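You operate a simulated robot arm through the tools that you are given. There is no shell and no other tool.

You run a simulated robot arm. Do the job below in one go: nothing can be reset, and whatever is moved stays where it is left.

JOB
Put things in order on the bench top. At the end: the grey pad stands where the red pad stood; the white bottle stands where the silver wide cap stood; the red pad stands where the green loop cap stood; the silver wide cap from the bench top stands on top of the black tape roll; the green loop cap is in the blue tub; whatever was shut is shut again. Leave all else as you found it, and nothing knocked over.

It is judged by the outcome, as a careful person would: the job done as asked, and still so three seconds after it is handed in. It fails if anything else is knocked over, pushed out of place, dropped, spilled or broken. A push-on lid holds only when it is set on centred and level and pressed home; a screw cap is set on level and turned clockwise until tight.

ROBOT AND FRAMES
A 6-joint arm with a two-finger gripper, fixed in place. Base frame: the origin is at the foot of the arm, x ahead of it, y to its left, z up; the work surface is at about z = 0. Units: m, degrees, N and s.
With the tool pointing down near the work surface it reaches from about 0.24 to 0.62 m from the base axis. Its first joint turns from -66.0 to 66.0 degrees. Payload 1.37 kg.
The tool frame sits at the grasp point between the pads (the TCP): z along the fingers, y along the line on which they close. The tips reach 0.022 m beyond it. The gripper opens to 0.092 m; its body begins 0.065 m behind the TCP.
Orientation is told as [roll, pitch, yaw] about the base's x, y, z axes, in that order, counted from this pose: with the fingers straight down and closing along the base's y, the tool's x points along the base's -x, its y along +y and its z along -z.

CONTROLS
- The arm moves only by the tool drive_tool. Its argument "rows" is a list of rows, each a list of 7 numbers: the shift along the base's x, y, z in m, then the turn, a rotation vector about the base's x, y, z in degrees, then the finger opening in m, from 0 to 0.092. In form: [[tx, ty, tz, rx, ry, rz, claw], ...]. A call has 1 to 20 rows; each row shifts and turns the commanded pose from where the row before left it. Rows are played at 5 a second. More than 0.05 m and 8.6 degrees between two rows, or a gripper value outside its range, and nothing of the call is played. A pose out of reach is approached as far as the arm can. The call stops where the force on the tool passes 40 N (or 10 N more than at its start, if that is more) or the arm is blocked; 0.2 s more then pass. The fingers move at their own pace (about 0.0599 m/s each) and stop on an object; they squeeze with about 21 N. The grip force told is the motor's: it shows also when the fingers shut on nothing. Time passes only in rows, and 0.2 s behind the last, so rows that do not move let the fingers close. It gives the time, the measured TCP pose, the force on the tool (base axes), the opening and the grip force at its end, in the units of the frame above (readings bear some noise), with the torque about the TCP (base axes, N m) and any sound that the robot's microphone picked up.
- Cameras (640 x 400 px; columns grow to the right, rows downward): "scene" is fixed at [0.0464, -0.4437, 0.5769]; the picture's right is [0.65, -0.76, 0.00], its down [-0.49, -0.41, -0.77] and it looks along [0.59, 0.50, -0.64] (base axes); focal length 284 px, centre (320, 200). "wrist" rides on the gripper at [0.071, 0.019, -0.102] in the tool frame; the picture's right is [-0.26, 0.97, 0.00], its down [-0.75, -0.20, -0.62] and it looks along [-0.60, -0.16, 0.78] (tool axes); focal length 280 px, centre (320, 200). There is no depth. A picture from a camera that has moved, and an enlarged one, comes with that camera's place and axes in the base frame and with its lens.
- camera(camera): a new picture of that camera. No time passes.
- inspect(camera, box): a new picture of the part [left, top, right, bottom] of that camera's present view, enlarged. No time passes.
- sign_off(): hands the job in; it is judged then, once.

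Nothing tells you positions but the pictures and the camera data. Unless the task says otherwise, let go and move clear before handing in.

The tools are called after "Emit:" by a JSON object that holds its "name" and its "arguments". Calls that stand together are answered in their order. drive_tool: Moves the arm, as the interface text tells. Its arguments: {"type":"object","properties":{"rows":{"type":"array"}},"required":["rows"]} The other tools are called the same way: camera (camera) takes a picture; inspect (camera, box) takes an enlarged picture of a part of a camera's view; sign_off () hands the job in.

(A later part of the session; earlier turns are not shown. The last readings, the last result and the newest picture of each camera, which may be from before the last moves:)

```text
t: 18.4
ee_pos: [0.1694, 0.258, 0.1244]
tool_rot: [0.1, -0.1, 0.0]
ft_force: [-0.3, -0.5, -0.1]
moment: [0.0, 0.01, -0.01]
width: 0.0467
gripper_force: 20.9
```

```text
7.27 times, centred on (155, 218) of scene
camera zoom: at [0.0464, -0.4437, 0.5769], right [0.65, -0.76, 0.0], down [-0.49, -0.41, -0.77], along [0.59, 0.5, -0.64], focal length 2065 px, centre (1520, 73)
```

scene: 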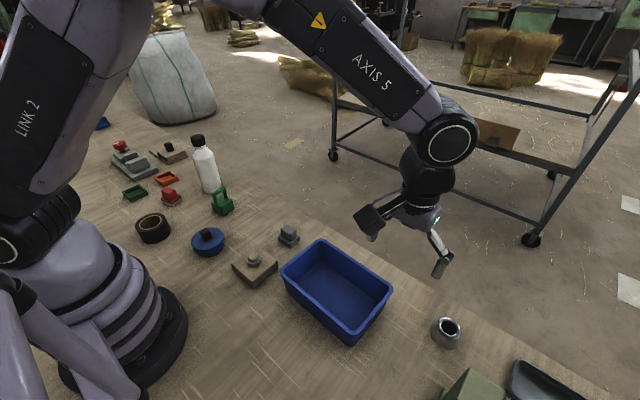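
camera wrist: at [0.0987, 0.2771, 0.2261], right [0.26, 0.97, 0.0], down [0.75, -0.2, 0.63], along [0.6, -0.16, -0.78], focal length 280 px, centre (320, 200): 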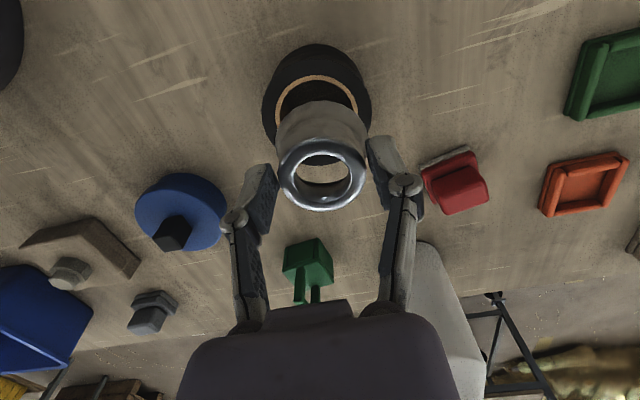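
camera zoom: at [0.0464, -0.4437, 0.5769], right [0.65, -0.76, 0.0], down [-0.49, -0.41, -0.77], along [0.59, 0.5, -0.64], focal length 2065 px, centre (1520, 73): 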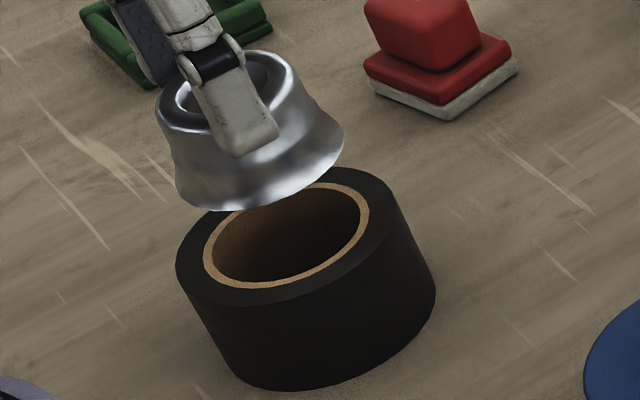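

The cap sits about 2.5 mm too far in +y. I correct that and lower towards contact in small steps.

Emit:
{"name": "drive_tool", "arguments": {"rows": [[-0.001, -0.0025, 0, 0, 0, 0, 0.03], [0, 0, -0.015, 0, 0, 0, 0.03], [0, 0, -0.005, 0, 0, 0, 0.03], [0, 0, 0, 0, 0, 0, 0.03]]}}

Emit:
{"name": "inspect", "arguments": {"camera": "wrist", "box": [250, 30, 390, 220]}}

Emit:
{"name": "inspect", "arguments": {"camera": "scene", "box": [135, 190, 175, 245]}}

```text
t: 19.4
ee_pos: [0.1657, 0.2572, 0.1067]
tool_rot: [0.1, 0.0, 0.0]
ft_force: [-0.6, -0.8, -0.4]
moment: [0.0, 0.05, -0.03]
width: 0.047
gripper_force: 21.1
```

```text
2.11 times, centred on (320, 125) of wrist
camera zoom: at [0.0961, 0.2767, 0.2065], right [0.26, 0.97, 0.0], down [0.75, -0.2, 0.62], along [0.6, -0.16, -0.78], focal length 590 px, centre (320, 358)
```

zoom: 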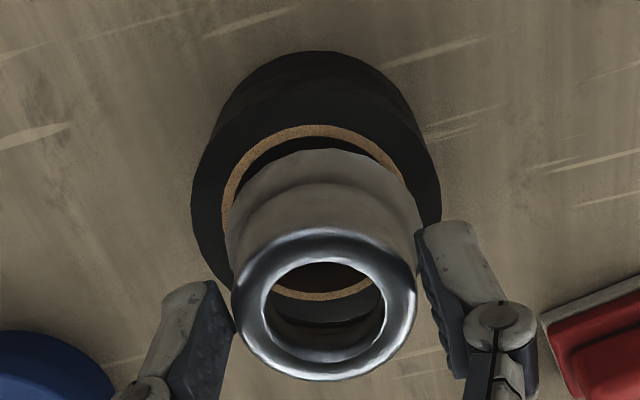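

```text
7.27 times, centred on (155, 218) of scene
camera zoom: at [0.0464, -0.4437, 0.5769], right [0.65, -0.76, 0.0], down [-0.49, -0.41, -0.77], along [0.59, 0.5, -0.64], focal length 2065 px, centre (1520, 73)
```

zoom: 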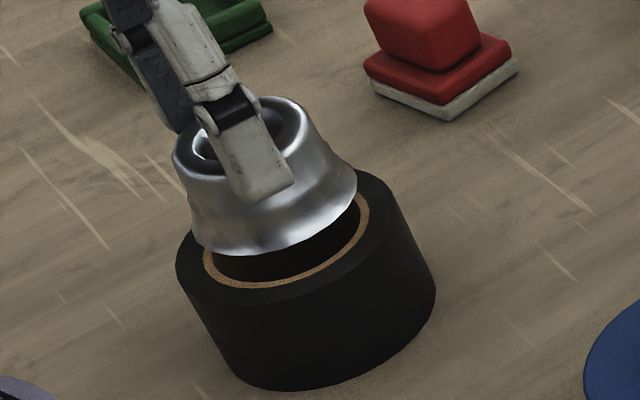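

Alignment is within about 2 mm in both views. I make a small trim and lower in 2 to 3 mm steps, watching the force.

Emit:
{"name": "drive_tool", "arguments": {"rows": [[-0.001, -0.001, 0, 0, 0, 0, 0.03], [0, 0, -0.004, 0, 0, 0, 0.03], [0, 0, -0.003, 0, 0, 0, 0.03], [0, 0, 0, 0, 0, 0, 0.03]]}}

Emit:
{"name": "inspect", "arguments": {"camera": "scene", "box": [135, 190, 175, 245]}}

Emit:
{"name": "inspect", "arguments": {"camera": "wrist", "box": [250, 30, 390, 220]}}

```text
t: 20.4
ee_pos: [0.1661, 0.2551, 0.0986]
tool_rot: [0.1, 0.0, 0.1]
ft_force: [0.0, 0.0, -0.5]
moment: [0.05, -0.02, 0.0]
width: 0.0465
gripper_force: 21.0
```

```text
7.27 times, centred on (155, 218) of scene
camera zoom: at [0.0464, -0.4437, 0.5769], right [0.65, -0.76, 0.0], down [-0.49, -0.41, -0.77], along [0.59, 0.5, -0.64], focal length 2065 px, centre (1520, 73)
```

zoom: 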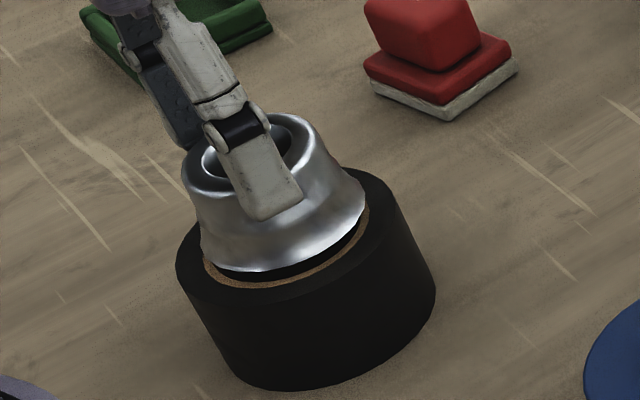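

```text
2.11 times, centred on (320, 125) of wrist
camera zoom: at [0.0958, 0.2751, 0.1996], right [0.26, 0.97, 0.0], down [0.75, -0.2, 0.63], along [0.6, -0.16, -0.78], focal length 590 px, centre (320, 358)
```

zoom: 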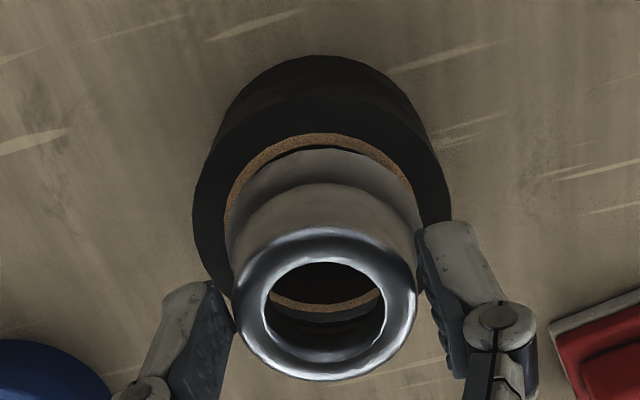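

Well centred now, with about 7 mm left. I lower the last part slowly.

Emit:
{"name": "drive_tool", "arguments": {"rows": [[-0.001, 0, -0.003, 0, 0, 0, 0.03], [0, 0, -0.002, 0, 0, 0, 0.03], [0, 0, 0, 0, 0, 0, 0.03], [0, 0, -0.001, 0, 0, 0, 0.03], [0, 0, 0, 0, 0, 0, 0.03]]}}

Emit:
{"name": "inspect", "arguments": {"camera": "scene", "box": [135, 190, 175, 245]}}

```text
t: 21.6
ee_pos: [0.164, 0.2563, 0.0936]
tool_rot: [0.0, 0.0, 0.0]
ft_force: [0.4, 0.9, -0.7]
moment: [0.01, -0.02, 0.02]
width: 0.0464
gripper_force: 20.9
```

```text
7.27 times, centred on (155, 218) of scene
camera zoom: at [0.0464, -0.4437, 0.5769], right [0.65, -0.76, 0.0], down [-0.49, -0.41, -0.77], along [0.59, 0.5, -0.64], focal length 2065 px, centre (1520, 73)
```

zoom: 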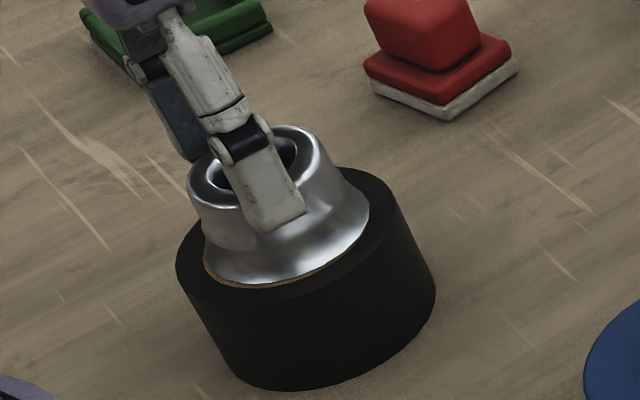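

Almost seated. I keep going by 1 mm steps until force shows.

Emit:
{"name": "drive_tool", "arguments": {"rows": [[0, 0, -0.001, 0, 0, 0, 0.03], [0, 0, -0.001, 0, 0, 0, 0.03], [0, 0, 0, 0, 0, 0, 0.03]]}}

Emit:
{"name": "inspect", "arguments": {"camera": "scene", "box": [135, 190, 175, 245]}}

```text
t: 22.4
ee_pos: [0.1663, 0.2555, 0.0891]
tool_rot: [-0.1, 0.0, 0.0]
ft_force: [-2.1, -1.2, 19.1]
moment: [-0.08, -0.05, -0.12]
width: 0.0471
gripper_force: 20.6
```

```text
7.27 times, centred on (155, 218) of scene
camera zoom: at [0.0464, -0.4438, 0.5769], right [0.65, -0.76, 0.0], down [-0.49, -0.41, -0.77], along [0.59, 0.5, -0.64], focal length 2065 px, centre (1520, 73)
```

zoom: 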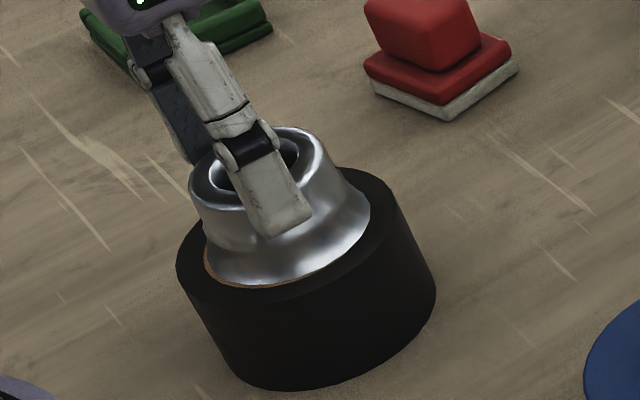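

It is seated on the roll (19 N). I ease up slightly, open the fingers slowly and look.

Emit:
{"name": "drive_tool", "arguments": {"rows": [[0, 0, 0.001, 0, 0, 0, 0.03], [0, 0, 0, 0, 0, 0, 0.05], [0, 0, 0, 0, 0, 0, 0.06], [0, 0, 0, 0, 0, 0, 0.07], [0, 0, 0, 0, 0, 0, 0.075]]}}

Emit:
{"name": "inspect", "arguments": {"camera": "scene", "box": [125, 180, 185, 245]}}

Emit:
{"name": "camera", "arguments": {"camera": "wrist"}}

```text
t: 23.6
ee_pos: [0.1661, 0.258, 0.0899]
tool_rot: [0.0, 0.0, 0.0]
ft_force: [0.8, 0.1, -0.3]
moment: [0.01, 0.01, 0.01]
width: 0.0754
gripper_force: 0.0
```

```text
6.15 times, centred on (155, 212) of scene
camera zoom: at [0.0464, -0.4437, 0.5769], right [0.65, -0.76, 0.0], down [-0.49, -0.41, -0.77], along [0.59, 0.5, -0.64], focal length 1747 px, centre (1335, 123)
```

zoom: 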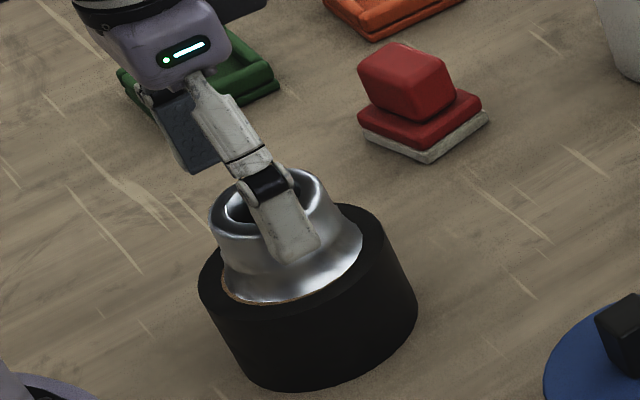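

```text
taken
camera wrist: at [0.0958, 0.276, 0.1919], right [0.26, 0.97, 0.0], down [0.75, -0.2, 0.63], along [0.6, -0.16, -0.78], focal length 280 px, centre (320, 200)
```

wrist: 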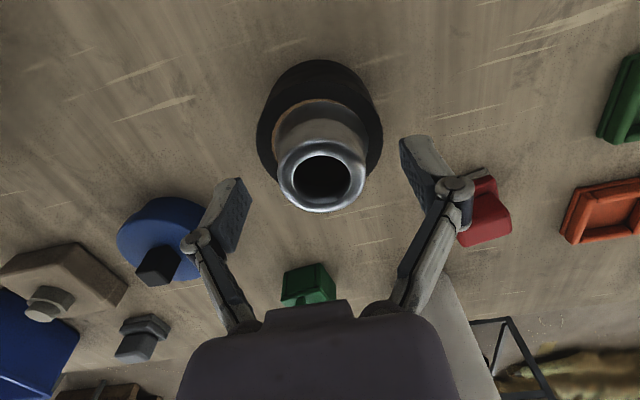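

The cap stands level on the roll. I open fully, lift straight up and look at it from above.

Emit:
{"name": "drive_tool", "arguments": {"rows": [[0, 0, 0.02, 0, 0, 0, 0.085], [0, 0, 0.04, 0, 0, 0, 0.092], [0, 0, 0.045, 0, 0, 0, 0.092], [0, 0, 0.045, 0, 0, 0, 0.092], [0.02, 0, 0.03, 0, 0, 0, 0.092], [0, 0, 0, 0, 0, 0, 0.092]]}}

Emit:
{"name": "camera", "arguments": {"camera": "wrist"}}

Emit:
{"name": "inspect", "arguments": {"camera": "scene", "box": [100, 130, 260, 260]}}

```text
t: 25.0
ee_pos: [0.1837, 0.2573, 0.2709]
tool_rot: [0.0, 0.0, -0.1]
ft_force: [-0.2, 0.6, 0.9]
moment: [-0.05, -0.01, 0.01]
width: 0.0921
gripper_force: 0.0
```

```text
taken
camera wrist: at [0.1129, 0.2769, 0.3728], right [0.26, 0.97, 0.0], down [0.75, -0.2, 0.62], along [0.6, -0.16, -0.78], focal length 280 px, centre (320, 200)
```

wrist: 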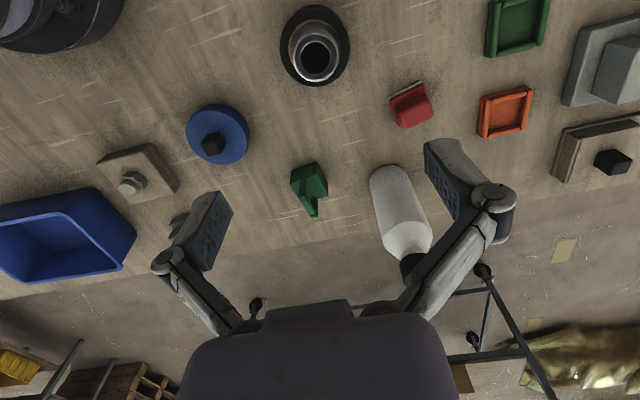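

```text
3.08 times, centred on (180, 195) of scene
camera zoom: at [0.0464, -0.4437, 0.5769], right [0.65, -0.76, 0.0], down [-0.49, -0.41, -0.77], along [0.59, 0.5, -0.64], focal length 874 px, centre (751, 215)
```

zoom: 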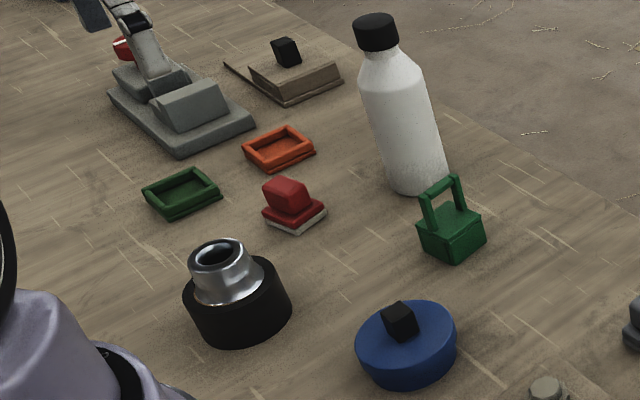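

Silver cap is done. Next is the green loop cap; I zoom in on it, the red pad and the bottle from here.

Emit:
{"name": "inspect", "arguments": {"camera": "wrist", "box": [270, 145, 350, 225]}}

Emit:
{"name": "inspect", "arguments": {"camera": "scene", "box": [195, 175, 245, 225]}}

Emit:
{"name": "inspect", "arguments": {"camera": "wrist", "box": [370, 60, 450, 140]}}

Emit:
{"name": "inspect", "arguments": {"camera": "scene", "box": [150, 175, 190, 215]}}

```text
5.00 times, centred on (310, 185) of wrist
camera zoom: at [0.1129, 0.2769, 0.3728], right [0.26, 0.97, 0.0], down [0.75, -0.2, 0.62], along [0.6, -0.16, -0.78], focal length 1402 px, centre (370, 275)
```

zoom: 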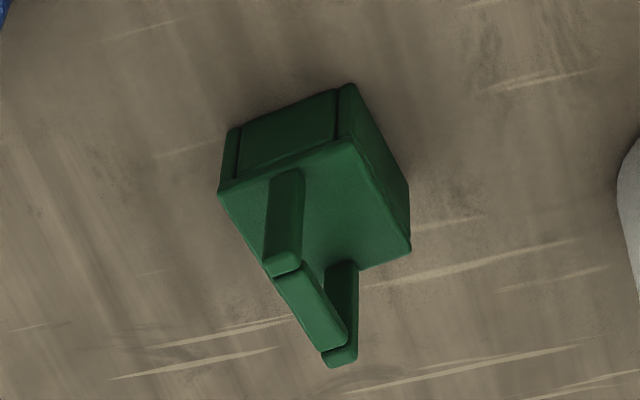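

```text
8.00 times, centred on (220, 200) of scene
camera zoom: at [0.0464, -0.4437, 0.5769], right [0.65, -0.76, 0.0], down [-0.49, -0.41, -0.77], along [0.59, 0.5, -0.64], focal length 2272 px, centre (1120, 200)
```

zoom: 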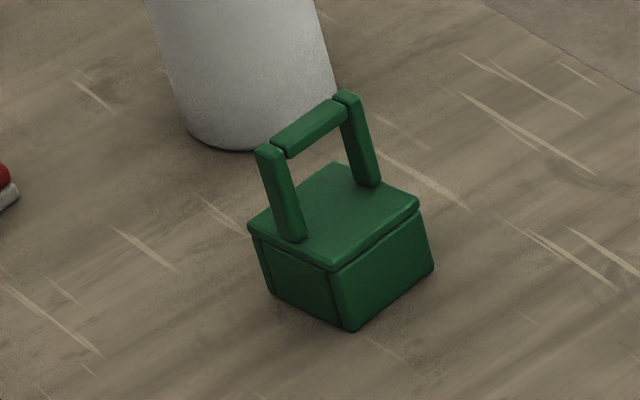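

```text
5.00 times, centred on (410, 100) of wrist
camera zoom: at [0.1129, 0.2769, 0.3728], right [0.26, 0.97, 0.0], down [0.75, -0.2, 0.62], along [0.6, -0.16, -0.78], focal length 1402 px, centre (-130, 700)
```

zoom: 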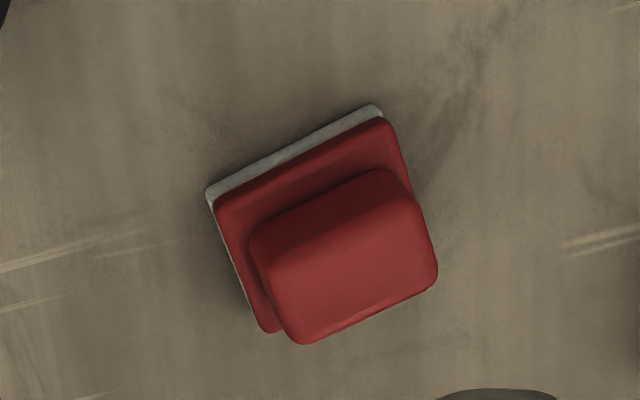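

```text
10.00 times, centred on (170, 195) of scene
camera zoom: at [0.0464, -0.4437, 0.5769], right [0.65, -0.76, 0.0], down [-0.49, -0.41, -0.77], along [0.59, 0.5, -0.64], focal length 2839 px, centre (1820, 250)
```

zoom: 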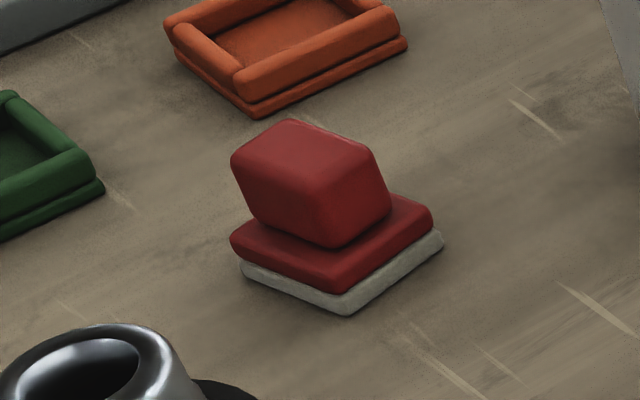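

The green cap is centred at about (0.348, 0.199), turned about 9 degrees, box 0.031 m tall and loop top at about 0.076 m. I will grip its loop bar across y; I move above it with a narrower opening.

Emit:
{"name": "drive_tool", "arguments": {"rows": [[0.041, -0.0145, 0, 0, 0, 2.25, 0.06], [0.041, -0.0145, 0, 0, 0, 2.25, 0.06], [0.041, -0.0145, 0, 0, 0, 2.25, 0.06], [0.041, -0.0148, 0, 0, 0, 2.25, 0.06], [0, 0, -0.04, 0, 0, 0, 0.06], [0, 0, -0.04, 0, 0, 0, 0.06], [0, 0, -0.03, 0, 0, 0, 0.06], [0, 0, 0, 0, 0, 0, 0.06]]}}

Emit:
{"name": "camera", "arguments": {"camera": "wrist"}}

Emit:
{"name": "inspect", "arguments": {"camera": "scene", "box": [160, 110, 290, 230]}}

```text
t: 26.8
ee_pos: [0.3458, 0.1972, 0.1622]
tool_rot: [0.1, 0.0, 9.0]
ft_force: [0.6, 1.1, 0.3]
moment: [0.03, 0.02, 0.0]
width: 0.0597
gripper_force: 0.0
```

```text
taken
camera wrist: at [0.2746, 0.2058, 0.2642], right [0.11, 0.99, 0.0], down [0.78, -0.08, 0.63], along [0.62, -0.07, -0.78], focal length 280 px, centre (320, 200)
```

wrist: 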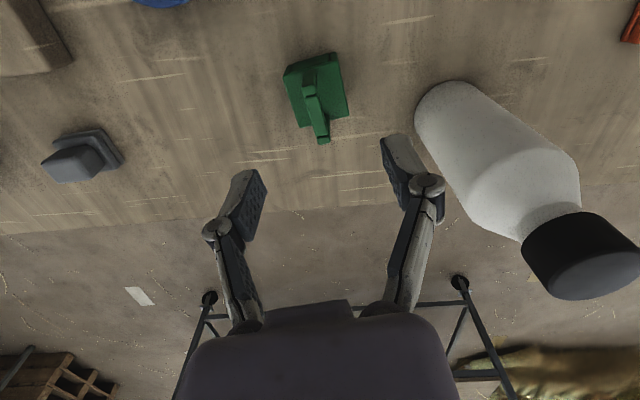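

```text
3.33 times, centred on (225, 170) of scene
camera zoom: at [0.0464, -0.4437, 0.5769], right [0.65, -0.76, 0.0], down [-0.49, -0.41, -0.77], along [0.59, 0.5, -0.64], focal length 946 px, centre (637, 300)
```

zoom: 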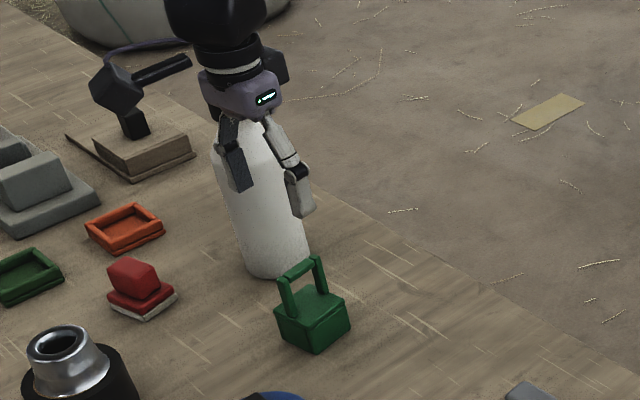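

Above the green cap. I zoom in to align with the bar.

Emit:
{"name": "inspect", "arguments": {"camera": "wrist", "box": [270, 40, 370, 155]}}

```text
3.48 times, centred on (320, 98) of wrist
camera zoom: at [0.2746, 0.2058, 0.2642], right [0.11, 0.99, 0.0], down [0.78, -0.08, 0.63], along [0.62, -0.07, -0.78], focal length 975 px, centre (320, 556)
```

zoom: 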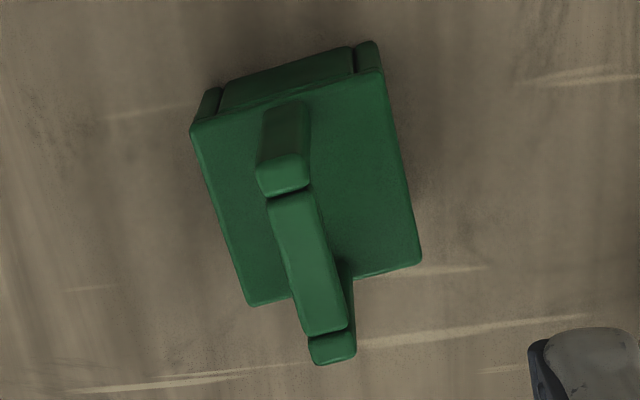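

Bar centre about (0.350, 0.196), direction about 9.5 degrees, matching the tool. I trim and descend so the pads straddle the bar and posts.

Emit:
{"name": "drive_tool", "arguments": {"rows": [[0.004, -0.0015, -0.03, 0, 0, 0.5, 0.06], [0, 0, -0.035, 0, 0, 0, 0.06], [0, 0, -0.025, 0, 0, 0, 0.06], [0, 0, 0, 0, 0, 0, 0.06]]}}

Emit:
{"name": "camera", "arguments": {"camera": "wrist"}}

Emit:
{"name": "inspect", "arguments": {"camera": "scene", "box": [180, 140, 270, 225]}}

```text
t: 27.8
ee_pos: [0.3533, 0.1959, 0.073]
tool_rot: [-0.1, 0.1, 9.5]
ft_force: [0.2, 0.0, -0.2]
moment: [0.04, 0.01, 0.03]
width: 0.0597
gripper_force: 0.0
```

```text
taken
camera wrist: at [0.2807, 0.2034, 0.1744], right [0.1, 1.0, 0.0], down [0.78, -0.08, 0.63], along [0.62, -0.06, -0.78], focal length 280 px, centre (320, 200)
```

wrist: 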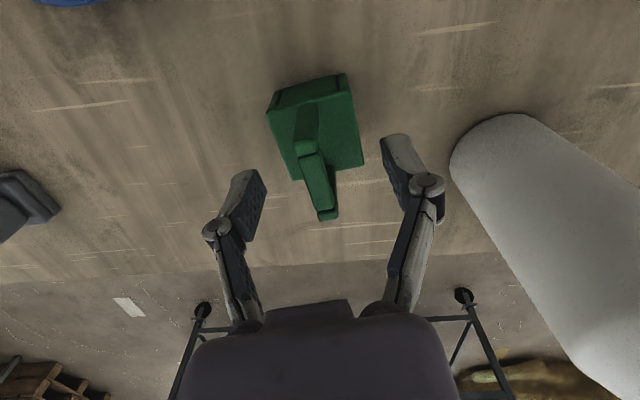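

```text
4.71 times, centred on (225, 182) of scene
camera zoom: at [0.0464, -0.4437, 0.5769], right [0.65, -0.76, 0.0], down [-0.49, -0.41, -0.77], along [0.59, 0.5, -0.64], focal length 1336 px, centre (767, 282)
```

zoom: 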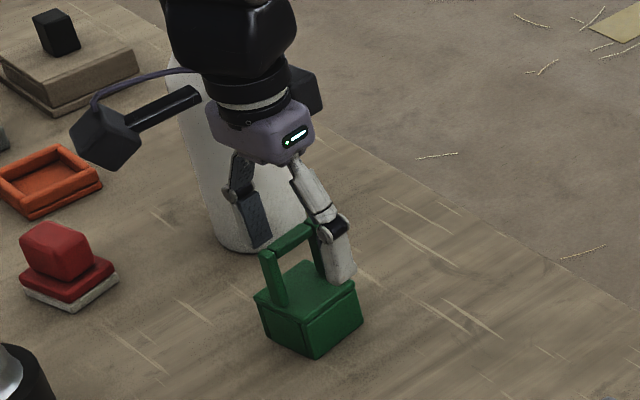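

The bar is centred at the TCP. I lower 4 mm more and close.

Emit:
{"name": "drive_tool", "arguments": {"rows": [[-0.001, 0, -0.004, 0, 0, 0, 0.06], [0, 0, 0, 0, 0, 0, 0.03], [0, 0, 0, 0, 0, 0, 0.01], [0, 0, 0, 0, 0, 0, 0.0], [0, 0, 0, 0, 0, 0, 0.0], [0, 0, 0, 0, 0, 0, 0.0]]}}

Emit:
{"name": "camera", "arguments": {"camera": "wrist"}}

Emit:
{"name": "inspect", "arguments": {"camera": "scene", "box": [180, 140, 270, 225]}}

```text
t: 29.2
ee_pos: [0.3524, 0.1955, 0.0674]
tool_rot: [0.0, 0.0, 9.6]
ft_force: [-0.5, 0.3, 0.5]
moment: [-0.03, -0.04, 0.02]
width: 0.0072
gripper_force: 20.9
```

```text
taken
camera wrist: at [0.2792, 0.2026, 0.1693], right [0.1, 1.0, 0.0], down [0.78, -0.08, 0.62], along [0.62, -0.06, -0.78], focal length 280 px, centre (320, 200)
```

wrist: 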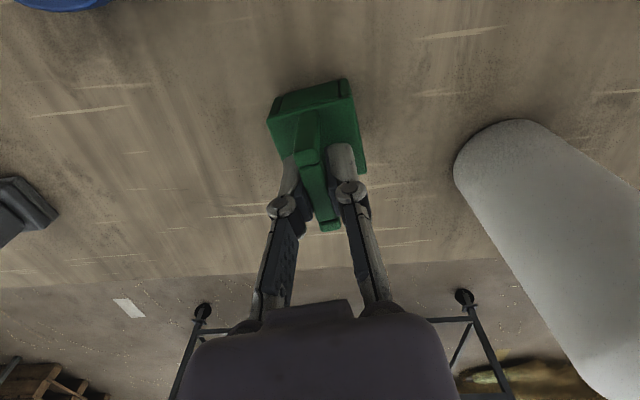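

```text
4.71 times, centred on (225, 182) of scene
camera zoom: at [0.0464, -0.4437, 0.5769], right [0.65, -0.76, 0.0], down [-0.49, -0.41, -0.77], along [0.59, 0.5, -0.64], focal length 1336 px, centre (767, 282)
```

zoom: 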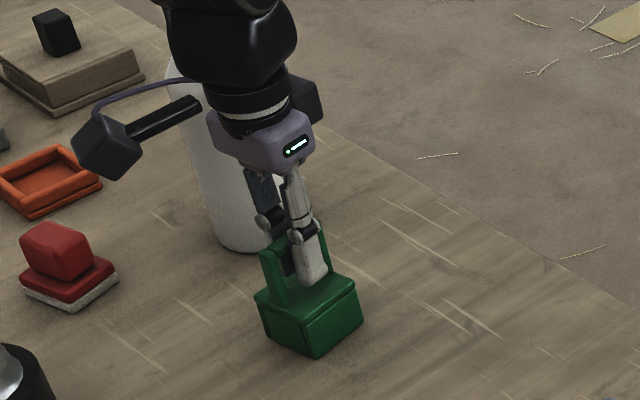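

The bar is gripped (7 mm wide). I lift straight up and check the hold.

Emit:
{"name": "drive_tool", "arguments": {"rows": [[0, 0, 0.015, 0, 0, 0, 0.0], [0, 0, 0.035, 0, 0, 0, 0.0], [0, 0, 0.045, 0, 0, 0, 0.0], [0, 0, 0.045, 0, 0, 0, 0.0], [0, 0, 0.04, 0, 0, 0, 0.0], [0, 0, 0, 0, 0, 0, 0.0]]}}

Emit:
{"name": "camera", "arguments": {"camera": "wrist"}}

Emit:
{"name": "camera", "arguments": {"camera": "scene"}}

```text
t: 30.6
ee_pos: [0.351, 0.1977, 0.25]
tool_rot: [-0.1, 0.0, 9.5]
ft_force: [0.5, -0.3, -1.1]
moment: [0.0, -0.03, 0.03]
width: 0.0076
gripper_force: 21.4
```

```text
taken
camera wrist: at [0.2786, 0.2053, 0.3523], right [0.1, 1.0, 0.0], down [0.78, -0.08, 0.62], along [0.62, -0.06, -0.78], focal length 280 px, centre (320, 200)
```

wrist: 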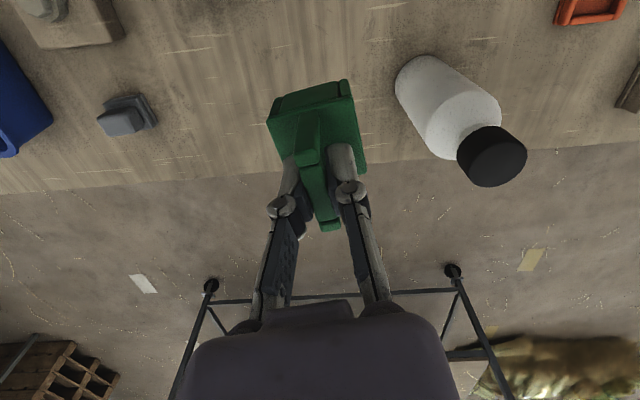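

```text
taken
```

scene: 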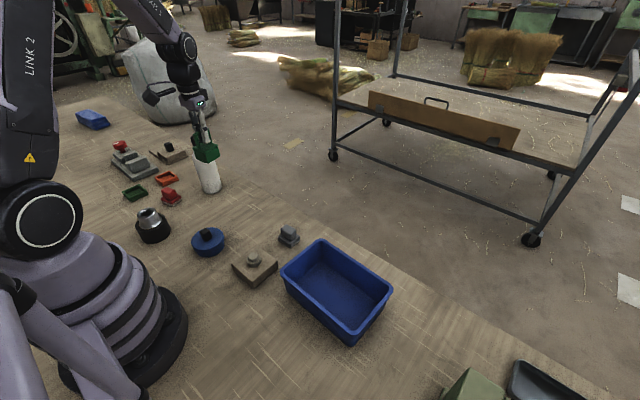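

Held well. I carry it over to the tub centre at about (0.335, -0.243).

Emit:
{"name": "drive_tool", "arguments": {"rows": [[-0.0016, -0.044, 0, 0, 0, -0.95, 0.0], [-0.0016, -0.044, 0, 0, 0, -0.95, 0.0], [-0.0016, -0.044, 0, 0, 0, -0.95, 0.0], [-0.0016, -0.044, 0, 0, 0, -0.95, 0.0], [-0.0016, -0.044, 0, 0, 0, -0.95, 0.0], [-0.0016, -0.044, 0, 0, 0, -0.95, 0.0], [-0.0016, -0.044, 0, 0, 0, -0.95, 0.0], [-0.0016, -0.044, 0, 0, 0, -0.95, 0.0], [-0.0016, -0.044, 0, 0, 0, -0.95, 0.0], [-0.0016, -0.044, 0, 0, 0, -0.95, 0.0], [0, 0, 0, 0, 0, 0, 0.0]]}}

Emit:
{"name": "camera", "arguments": {"camera": "wrist"}}

Emit:
{"name": "camera", "arguments": {"camera": "scene"}}

```text
t: 33.0
ee_pos: [0.3374, -0.2427, 0.2478]
tool_rot: [0.1, 0.0, 0.0]
ft_force: [-0.2, -1.5, -0.6]
moment: [0.01, -0.04, 0.01]
width: 0.0077
gripper_force: 20.7
```

```text
taken
camera wrist: at [0.2666, -0.2233, 0.3496], right [0.26, 0.97, 0.0], down [0.75, -0.2, 0.62], along [0.6, -0.16, -0.78], focal length 280 px, centre (320, 200)
```

wrist: 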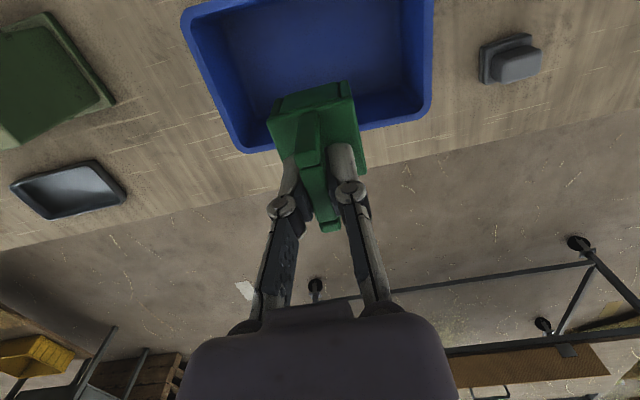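

```text
taken
```

scene: 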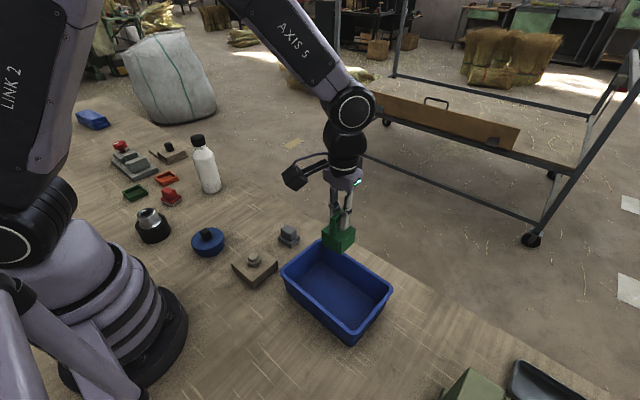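

The cap is over the tub's centre. I lower it into the tub, leaving about 2 cm to the floor, then check.

Emit:
{"name": "drive_tool", "arguments": {"rows": [[-0.003, -0.002, -0.04, 0, 0, 0, 0.0], [0, 0, -0.045, 0, 0, 0, 0.0], [0, 0, -0.045, 0, 0, 0, 0.0], [0, 0, -0.03, 0, 0, 0, 0.0], [0, 0, 0, 0, 0, 0, 0.0]]}}

Emit:
{"name": "inspect", "arguments": {"camera": "scene", "box": [260, 190, 420, 350]}}

Emit:
{"name": "camera", "arguments": {"camera": "wrist"}}

```text
t: 34.2
ee_pos: [0.3351, -0.2425, 0.0871]
tool_rot: [0.0, 0.0, -0.1]
ft_force: [-0.2, 0.3, 0.4]
moment: [-0.03, 0.03, -0.02]
width: 0.0072
gripper_force: 20.9
```

```text
2.50 times, centred on (340, 270) of scene
camera zoom: at [0.0464, -0.4437, 0.5769], right [0.65, -0.76, 0.0], down [-0.49, -0.41, -0.77], along [0.59, 0.5, -0.64], focal length 710 px, centre (270, 25)
```

zoom: 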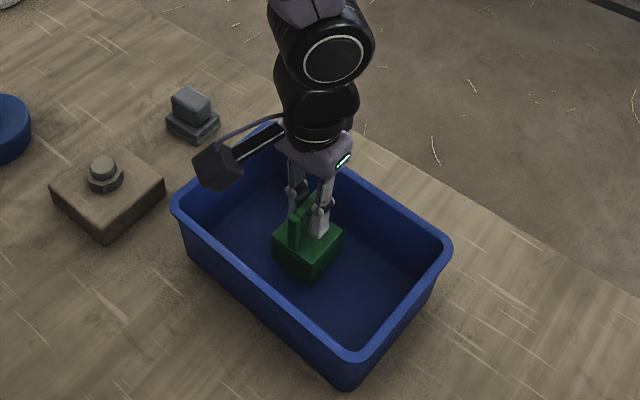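

```text
taken
camera wrist: at [0.2651, -0.2224, 0.1877], right [0.26, 0.97, 0.0], down [0.75, -0.2, 0.63], along [0.6, -0.16, -0.78], focal length 280 px, centre (320, 200)
```

wrist: 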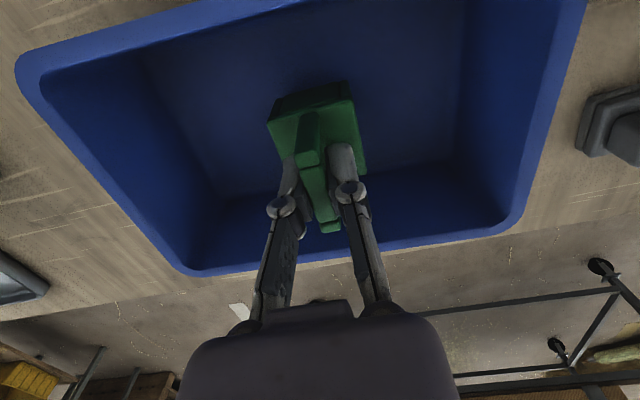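

All clear inside the tub. I lower to the floor in small steps.

Emit:
{"name": "drive_tool", "arguments": {"rows": [[0, 0, -0.006, 0, 0, 0, 0.0], [0, 0, -0.004, 0, 0, 0, 0.0], [0, 0, -0.002, 0, 0, 0, 0.0], [0, 0, 0, 0, 0, 0, 0.0]]}}

Emit:
{"name": "inspect", "arguments": {"camera": "scene", "box": [310, 230, 370, 290]}}

```text
t: 35.2
ee_pos: [0.3356, -0.2444, 0.0743]
tool_rot: [0.0, 0.0, 0.0]
ft_force: [-0.3, 0.2, 0.7]
moment: [0.01, 0.03, 0.01]
width: 0.0073
gripper_force: 21.3
```

```text
6.67 times, centred on (340, 260) of scene
camera zoom: at [0.0464, -0.4437, 0.5769], right [0.65, -0.76, 0.0], down [-0.49, -0.41, -0.77], along [0.59, 0.5, -0.64], focal length 1893 px, centre (187, -200)
```

zoom: 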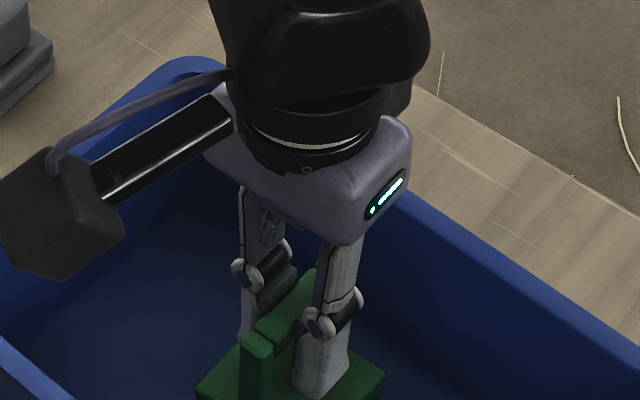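

Emit:
{"name": "drive_tool", "arguments": {"rows": [[0, 0, -0.001, 0, 0, 0, 0.0], [0, 0, -0.001, 0, 0, 0, 0.0], [0, 0, 0, 0, 0, 0, 0.0]]}}

```text
t: 36.0
ee_pos: [0.3346, -0.2449, 0.0727]
tool_rot: [0.0, 0.0, 0.0]
ft_force: [0.6, 0.0, -0.1]
moment: [-0.01, -0.02, -0.01]
width: 0.0075
gripper_force: 21.0
```

The cap has not touched the tub floor yet; TCP is at 0.0727. I continue in 1 mm steps.

Emit:
{"name": "drive_tool", "arguments": {"rows": [[0, 0, -0.001, 0, 0, 0, 0.0], [0, 0, 0, 0, 0, 0, 0.0], [0, 0, -0.001, 0, 0, 0, 0.0], [0, 0, 0, 0, 0, 0, 0.0]]}}

```text
t: 37.0
ee_pos: [0.3331, -0.2461, 0.0706]
tool_rot: [0.0, 0.0, 0.0]
ft_force: [-1.8, 2.6, 12.3]
moment: [0.01, 0.17, -0.04]
width: 0.0075
gripper_force: 21.4
```

It touches the floor (12 N). I ease up, open the fingers and rise straight out.

Emit:
{"name": "drive_tool", "arguments": {"rows": [[0, 0, 0.0007, 0, 0, 0, 0.0], [0, 0, 0, 0, 0, 0, 0.02], [0, 0, 0, 0, 0, 0, 0.04], [0, 0, 0, 0, 0, 0, 0.05], [0, 0, 0.02, 0, 0, 0, 0.05], [0, 0, 0.04, 0, 0, 0, 0.05], [0, 0, 0.045, 0, 0, 0, 0.05], [0, 0, 0.045, 0, 0, 0, 0.05], [0, 0, 0.04, 0, 0, 0, 0.05], [0, 0, 0, 0, 0, 0, 0.05]]}}

Emit:
{"name": "camera", "arguments": {"camera": "wrist"}}

Emit:
{"name": "inspect", "arguments": {"camera": "scene", "box": [260, 190, 420, 350]}}

```text
t: 39.2
ee_pos: [0.3306, -0.2464, 0.2608]
tool_rot: [0.0, 0.0, 0.0]
ft_force: [0.0, 0.0, -0.4]
moment: [0.01, 0.02, 0.01]
width: 0.05
gripper_force: 0.0
```

```text
taken
camera wrist: at [0.2604, -0.2271, 0.3624], right [0.26, 0.97, 0.0], down [0.75, -0.2, 0.62], along [0.6, -0.16, -0.78], focal length 280 px, centre (320, 200)
```

wrist: 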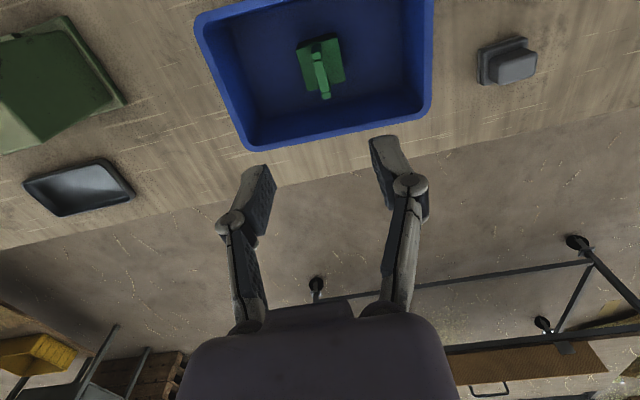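

```text
2.50 times, centred on (340, 270) of scene
camera zoom: at [0.0464, -0.4437, 0.5769], right [0.65, -0.76, 0.0], down [-0.49, -0.41, -0.77], along [0.59, 0.5, -0.64], focal length 710 px, centre (270, 25)
```

zoom: 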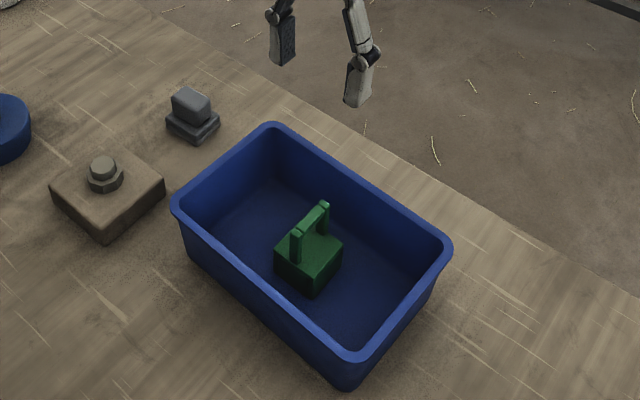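

The green cap stands in the tub. Next is the red pad at about (0.269, 0.358), turned about 13.5 degrees; I travel there at safe height and look.

Emit:
{"name": "drive_tool", "arguments": {"rows": [[-0.0044, 0.0432, 0, 0, 0, 0.964, 0.065], [-0.0044, 0.0432, 0, 0, 0, 0.964, 0.065], [-0.0044, 0.0432, 0, 0, 0, 0.964, 0.065], [-0.0044, 0.0432, 0, 0, 0, 0.964, 0.065], [-0.0044, 0.0432, 0, 0, 0, 0.964, 0.065], [-0.0044, 0.0432, 0, 0, 0, 0.964, 0.065], [-0.0044, 0.0432, 0, 0, 0, 0.964, 0.065], [-0.0044, 0.0432, 0, 0, 0, 0.964, 0.065], [-0.0044, 0.0432, 0, 0, 0, 0.964, 0.065], [-0.0044, 0.0432, 0, 0, 0, 0.964, 0.065], [-0.0044, 0.0432, 0, 0, 0, 0.964, 0.065], [-0.0044, 0.0432, 0, 0, 0, 0.964, 0.065], [-0.0044, 0.0432, 0, 0, 0, 0.964, 0.065], [-0.0044, 0.0432, 0, 0, 0, 0.964, 0.065], [0, 0, -0.04, 0, 0, 0, 0.065], [0, 0, -0.04, 0, 0, 0, 0.065], [0, 0, 0, 0, 0, 0, 0.065]]}}

Emit:
{"name": "camera", "arguments": {"camera": "wrist"}}

Emit:
{"name": "camera", "arguments": {"camera": "scene"}}

```text
t: 42.8
ee_pos: [0.2727, 0.3586, 0.1828]
tool_rot: [0.0, 0.0, 13.4]
ft_force: [0.0, -0.1, 0.0]
moment: [0.02, -0.03, -0.02]
width: 0.0647
gripper_force: 0.0
```

```text
taken
camera wrist: at [0.1992, 0.3611, 0.2836], right [0.03, 1.0, 0.0], down [0.78, -0.02, 0.63], along [0.62, -0.02, -0.78], focal length 280 px, centre (320, 200)
```

wrist: 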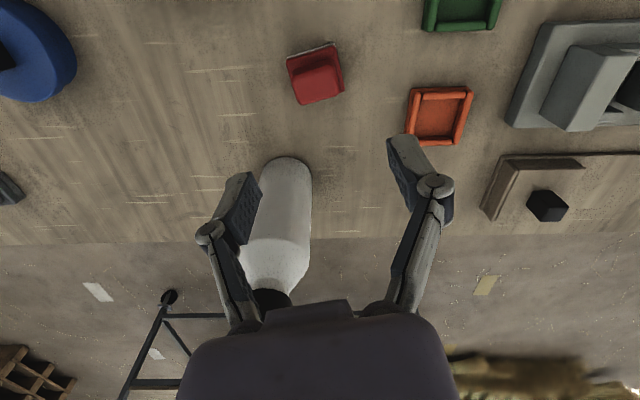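

```text
taken
```

scene: 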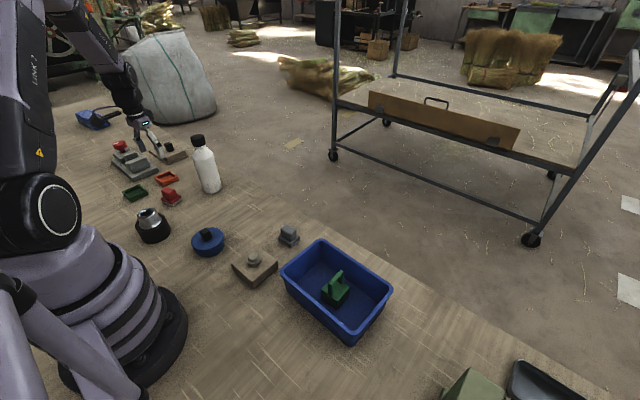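

Emit:
{"name": "inspect", "arguments": {"camera": "wrist", "box": [270, 30, 370, 120]}}

Emit:
{"name": "inspect", "arguments": {"camera": "wrist", "box": [190, 130, 460, 330]}}

```text
4.44 times, centred on (320, 75) of wrist
camera zoom: at [0.1992, 0.3611, 0.2836], right [0.03, 1.0, 0.0], down [0.78, -0.02, 0.63], along [0.62, -0.02, -0.78], focal length 1246 px, centre (320, 756)
```

zoom: 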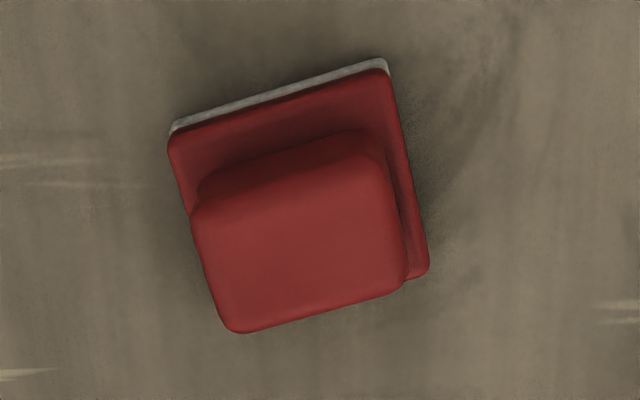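

```text
2.00 times, centred on (325, 230) of wrist
camera zoom: at [0.1992, 0.3611, 0.2836], right [0.03, 1.0, 0.0], down [0.78, -0.02, 0.63], along [0.62, -0.02, -0.78], focal length 561 px, centre (310, 140)
```

zoom: 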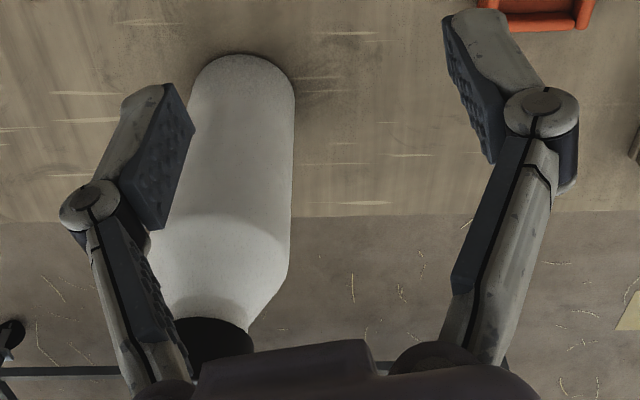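

Red pad centre about (0.2695, 0.356), block about 0.037 m wide, turned about 14 degrees. I trim and descend to just above, then check.

Emit:
{"name": "drive_tool", "arguments": {"rows": [[-0.003, -0.0028, -0.035, 0, 0, 0.6, 0.065], [0, 0, -0.045, 0, 0, 0, 0.065], [0, 0, -0.035, 0, 0, 0, 0.065], [0, 0, 0, 0, 0, 0, 0.065]]}}

Emit:
{"name": "inspect", "arguments": {"camera": "wrist", "box": [220, 90, 420, 260]}}

Emit:
{"name": "inspect", "arguments": {"camera": "scene", "box": [130, 140, 220, 220]}}

```text
t: 43.8
ee_pos: [0.2679, 0.3567, 0.0705]
tool_rot: [0.0, 0.0, 14.0]
ft_force: [0.6, 0.7, -0.2]
moment: [0.02, -0.02, -0.01]
width: 0.065
gripper_force: 0.1
```

```text
2.35 times, centred on (320, 175) of wrist
camera zoom: at [0.195, 0.3591, 0.1719], right [0.02, 1.0, 0.0], down [0.78, -0.02, 0.63], along [0.63, -0.01, -0.78], focal length 660 px, centre (320, 259)
```

zoom: 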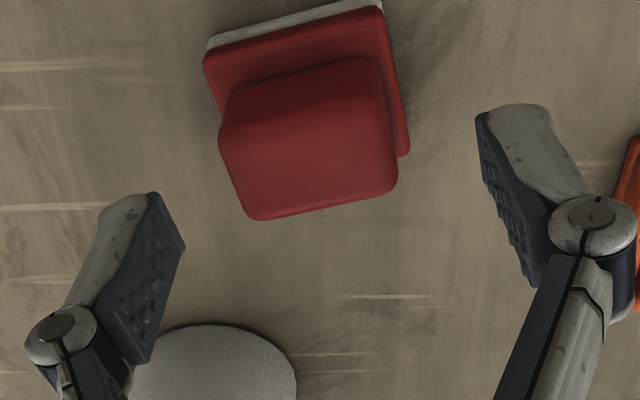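

```text
5.00 times, centred on (175, 180) of scene
camera zoom: at [0.0464, -0.4437, 0.5769], right [0.65, -0.76, 0.0], down [-0.49, -0.41, -0.77], along [0.59, 0.5, -0.64], focal length 1420 px, centre (1045, 300)
```

zoom: 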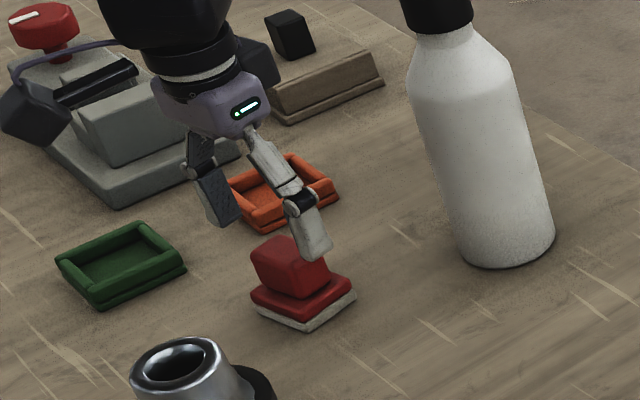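

Aligned in position and yaw. I descend so the tips stop just above the pad's base plate, then close on the block.

Emit:
{"name": "drive_tool", "arguments": {"rows": [[0.001, -0.001, -0.015, 0, 0, 0, 0.065], [0, 0, -0.011, 0, 0, 0, 0.065], [0, 0, 0, 0, 0, 0, 0.065], [0, 0, 0, 0, 0, 0, 0.045], [0, 0, 0, 0, 0, 0, 0.03], [0, 0, 0, 0, 0, 0, 0.025], [0, 0, 0, 0, 0, 0, 0.025]]}}

Emit:
{"name": "inspect", "arguments": {"camera": "wrist", "box": [220, 90, 420, 260]}}

Emit:
{"name": "inspect", "arguments": {"camera": "scene", "box": [130, 140, 220, 220]}}

```text
t: 45.4
ee_pos: [0.2684, 0.3561, 0.0439]
tool_rot: [0.0, 0.0, 14.0]
ft_force: [0.3, 0.5, 0.1]
moment: [-0.01, 0.0, 0.01]
width: 0.0374
gripper_force: 20.9
```

```text
2.35 times, centred on (320, 175) of wrist
camera zoom: at [0.196, 0.3577, 0.1451], right [0.02, 1.0, 0.0], down [0.78, -0.02, 0.63], along [0.62, -0.01, -0.78], focal length 660 px, centre (320, 259)
```

zoom: 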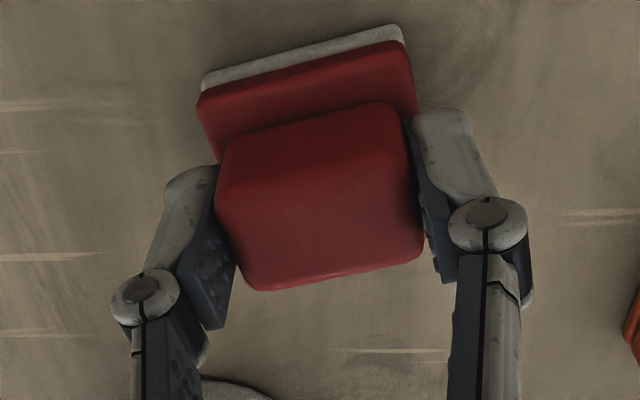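

```text
5.00 times, centred on (175, 180) of scene
camera zoom: at [0.0464, -0.4437, 0.5769], right [0.65, -0.76, 0.0], down [-0.49, -0.41, -0.77], along [0.59, 0.5, -0.64], focal length 1420 px, centre (1045, 300)
```

zoom: 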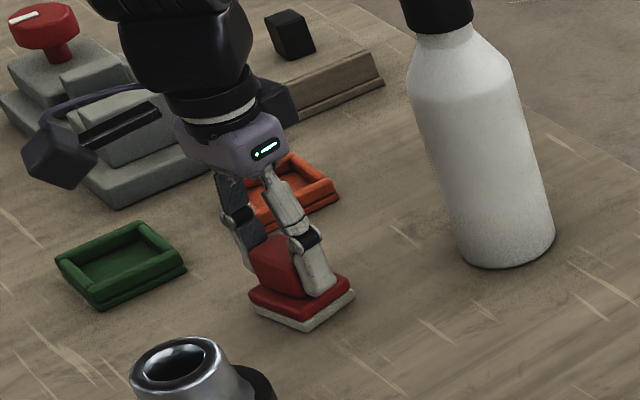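

The block is gripped at 0.037 m. I lift high, carry it over to the green cap's old place at about (0.349, 0.198), and stop above it.

Emit:
{"name": "drive_tool", "arguments": {"rows": [[0, 0, 0.01, 0, 0, 0, 0.025], [0, 0, 0.03, 0, 0, 0, 0.025], [0, 0, 0.045, 0, 0, 0, 0.025], [0, 0, 0.045, 0, 0, 0, 0.025], [0, 0, 0.045, 0, 0, 0, 0.025], [0, 0, 0.045, 0, 0, 0, 0.025], [0.02, -0.0395, 0, 0, 0, 0, 0.025], [0.02, -0.0395, 0, 0, 0, 0, 0.025], [0.02, -0.0395, 0, 0, 0, 0, 0.025], [0.02, -0.0395, 0, 0, 0, 0, 0.025], [0, 0, 0, 0, 0, 0, 0.025]]}}

Emit:
{"name": "camera", "arguments": {"camera": "wrist"}}

Emit:
{"name": "camera", "arguments": {"camera": "scene"}}

```text
t: 47.8
ee_pos: [0.3488, 0.199, 0.2646]
tool_rot: [-0.1, -0.1, 14.2]
ft_force: [0.3, -0.4, -0.7]
moment: [-0.04, 0.0, 0.01]
width: 0.037
gripper_force: 20.5
```

```text
taken
camera wrist: at [0.2764, 0.2007, 0.3658], right [0.02, 1.0, 0.0], down [0.78, -0.01, 0.62], along [0.62, -0.01, -0.78], focal length 280 px, centre (320, 200)
```

wrist: 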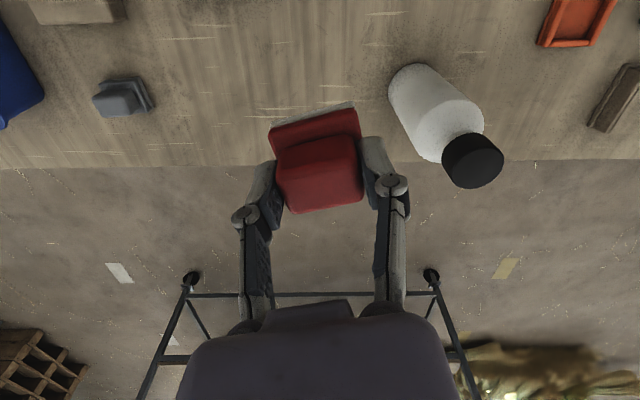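

```text
taken
```

scene: 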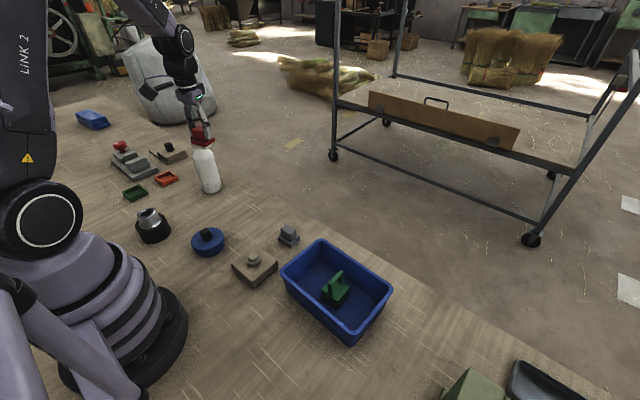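

Above the free spot. I lower towards the bench, stopping about 1 cm above it.

Emit:
{"name": "drive_tool", "arguments": {"rows": [[0.0005, -0.002, -0.045, 0, 0, 0, 0.025], [0, 0, -0.045, 0, 0, 0, 0.025], [0, 0, -0.045, 0, 0, 0, 0.025], [0, 0, -0.045, 0, 0, 0, 0.025], [0, 0, -0.03, 0, 0, 0, 0.025], [0, 0, -0.005, 0, 0, 0, 0.025], [0, 0, 0, 0, 0, 0, 0.025]]}}

Emit:
{"name": "inspect", "arguments": {"camera": "scene", "box": [180, 140, 270, 225]}}

```text
t: 49.4
ee_pos: [0.3494, 0.1957, 0.0481]
tool_rot: [-0.1, 0.1, 14.1]
ft_force: [-0.4, 0.3, -0.4]
moment: [-0.02, 0.01, -0.01]
width: 0.0375
gripper_force: 21.7
```

```text
4.71 times, centred on (225, 182) of scene
camera zoom: at [0.0464, -0.4437, 0.5769], right [0.65, -0.76, 0.0], down [-0.49, -0.41, -0.77], along [0.59, 0.5, -0.64], focal length 1336 px, centre (767, 282)
```

zoom: 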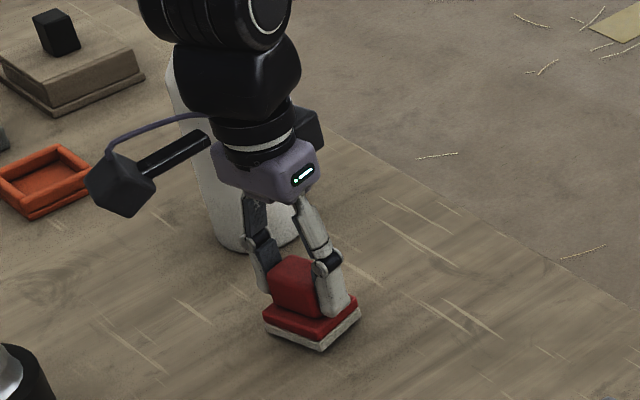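

It matches the green cap's old footprint. I set it down in 1 mm steps.

Emit:
{"name": "drive_tool", "arguments": {"rows": [[0, 0, -0.002, 0, 0, 0, 0.025], [0, 0, -0.001, 0, 0, 0, 0.025], [0, 0, 0, 0, 0, 0, 0.025], [0, 0, -0.001, 0, 0, 0, 0.025], [0, 0, 0, 0, 0, 0, 0.025]]}}

```text
t: 50.6
ee_pos: [0.3503, 0.1961, 0.0418]
tool_rot: [0.2, -0.2, 14.0]
ft_force: [-3.1, 8.1, 18.2]
moment: [0.25, 0.08, 0.02]
width: 0.0373
gripper_force: 21.2
```

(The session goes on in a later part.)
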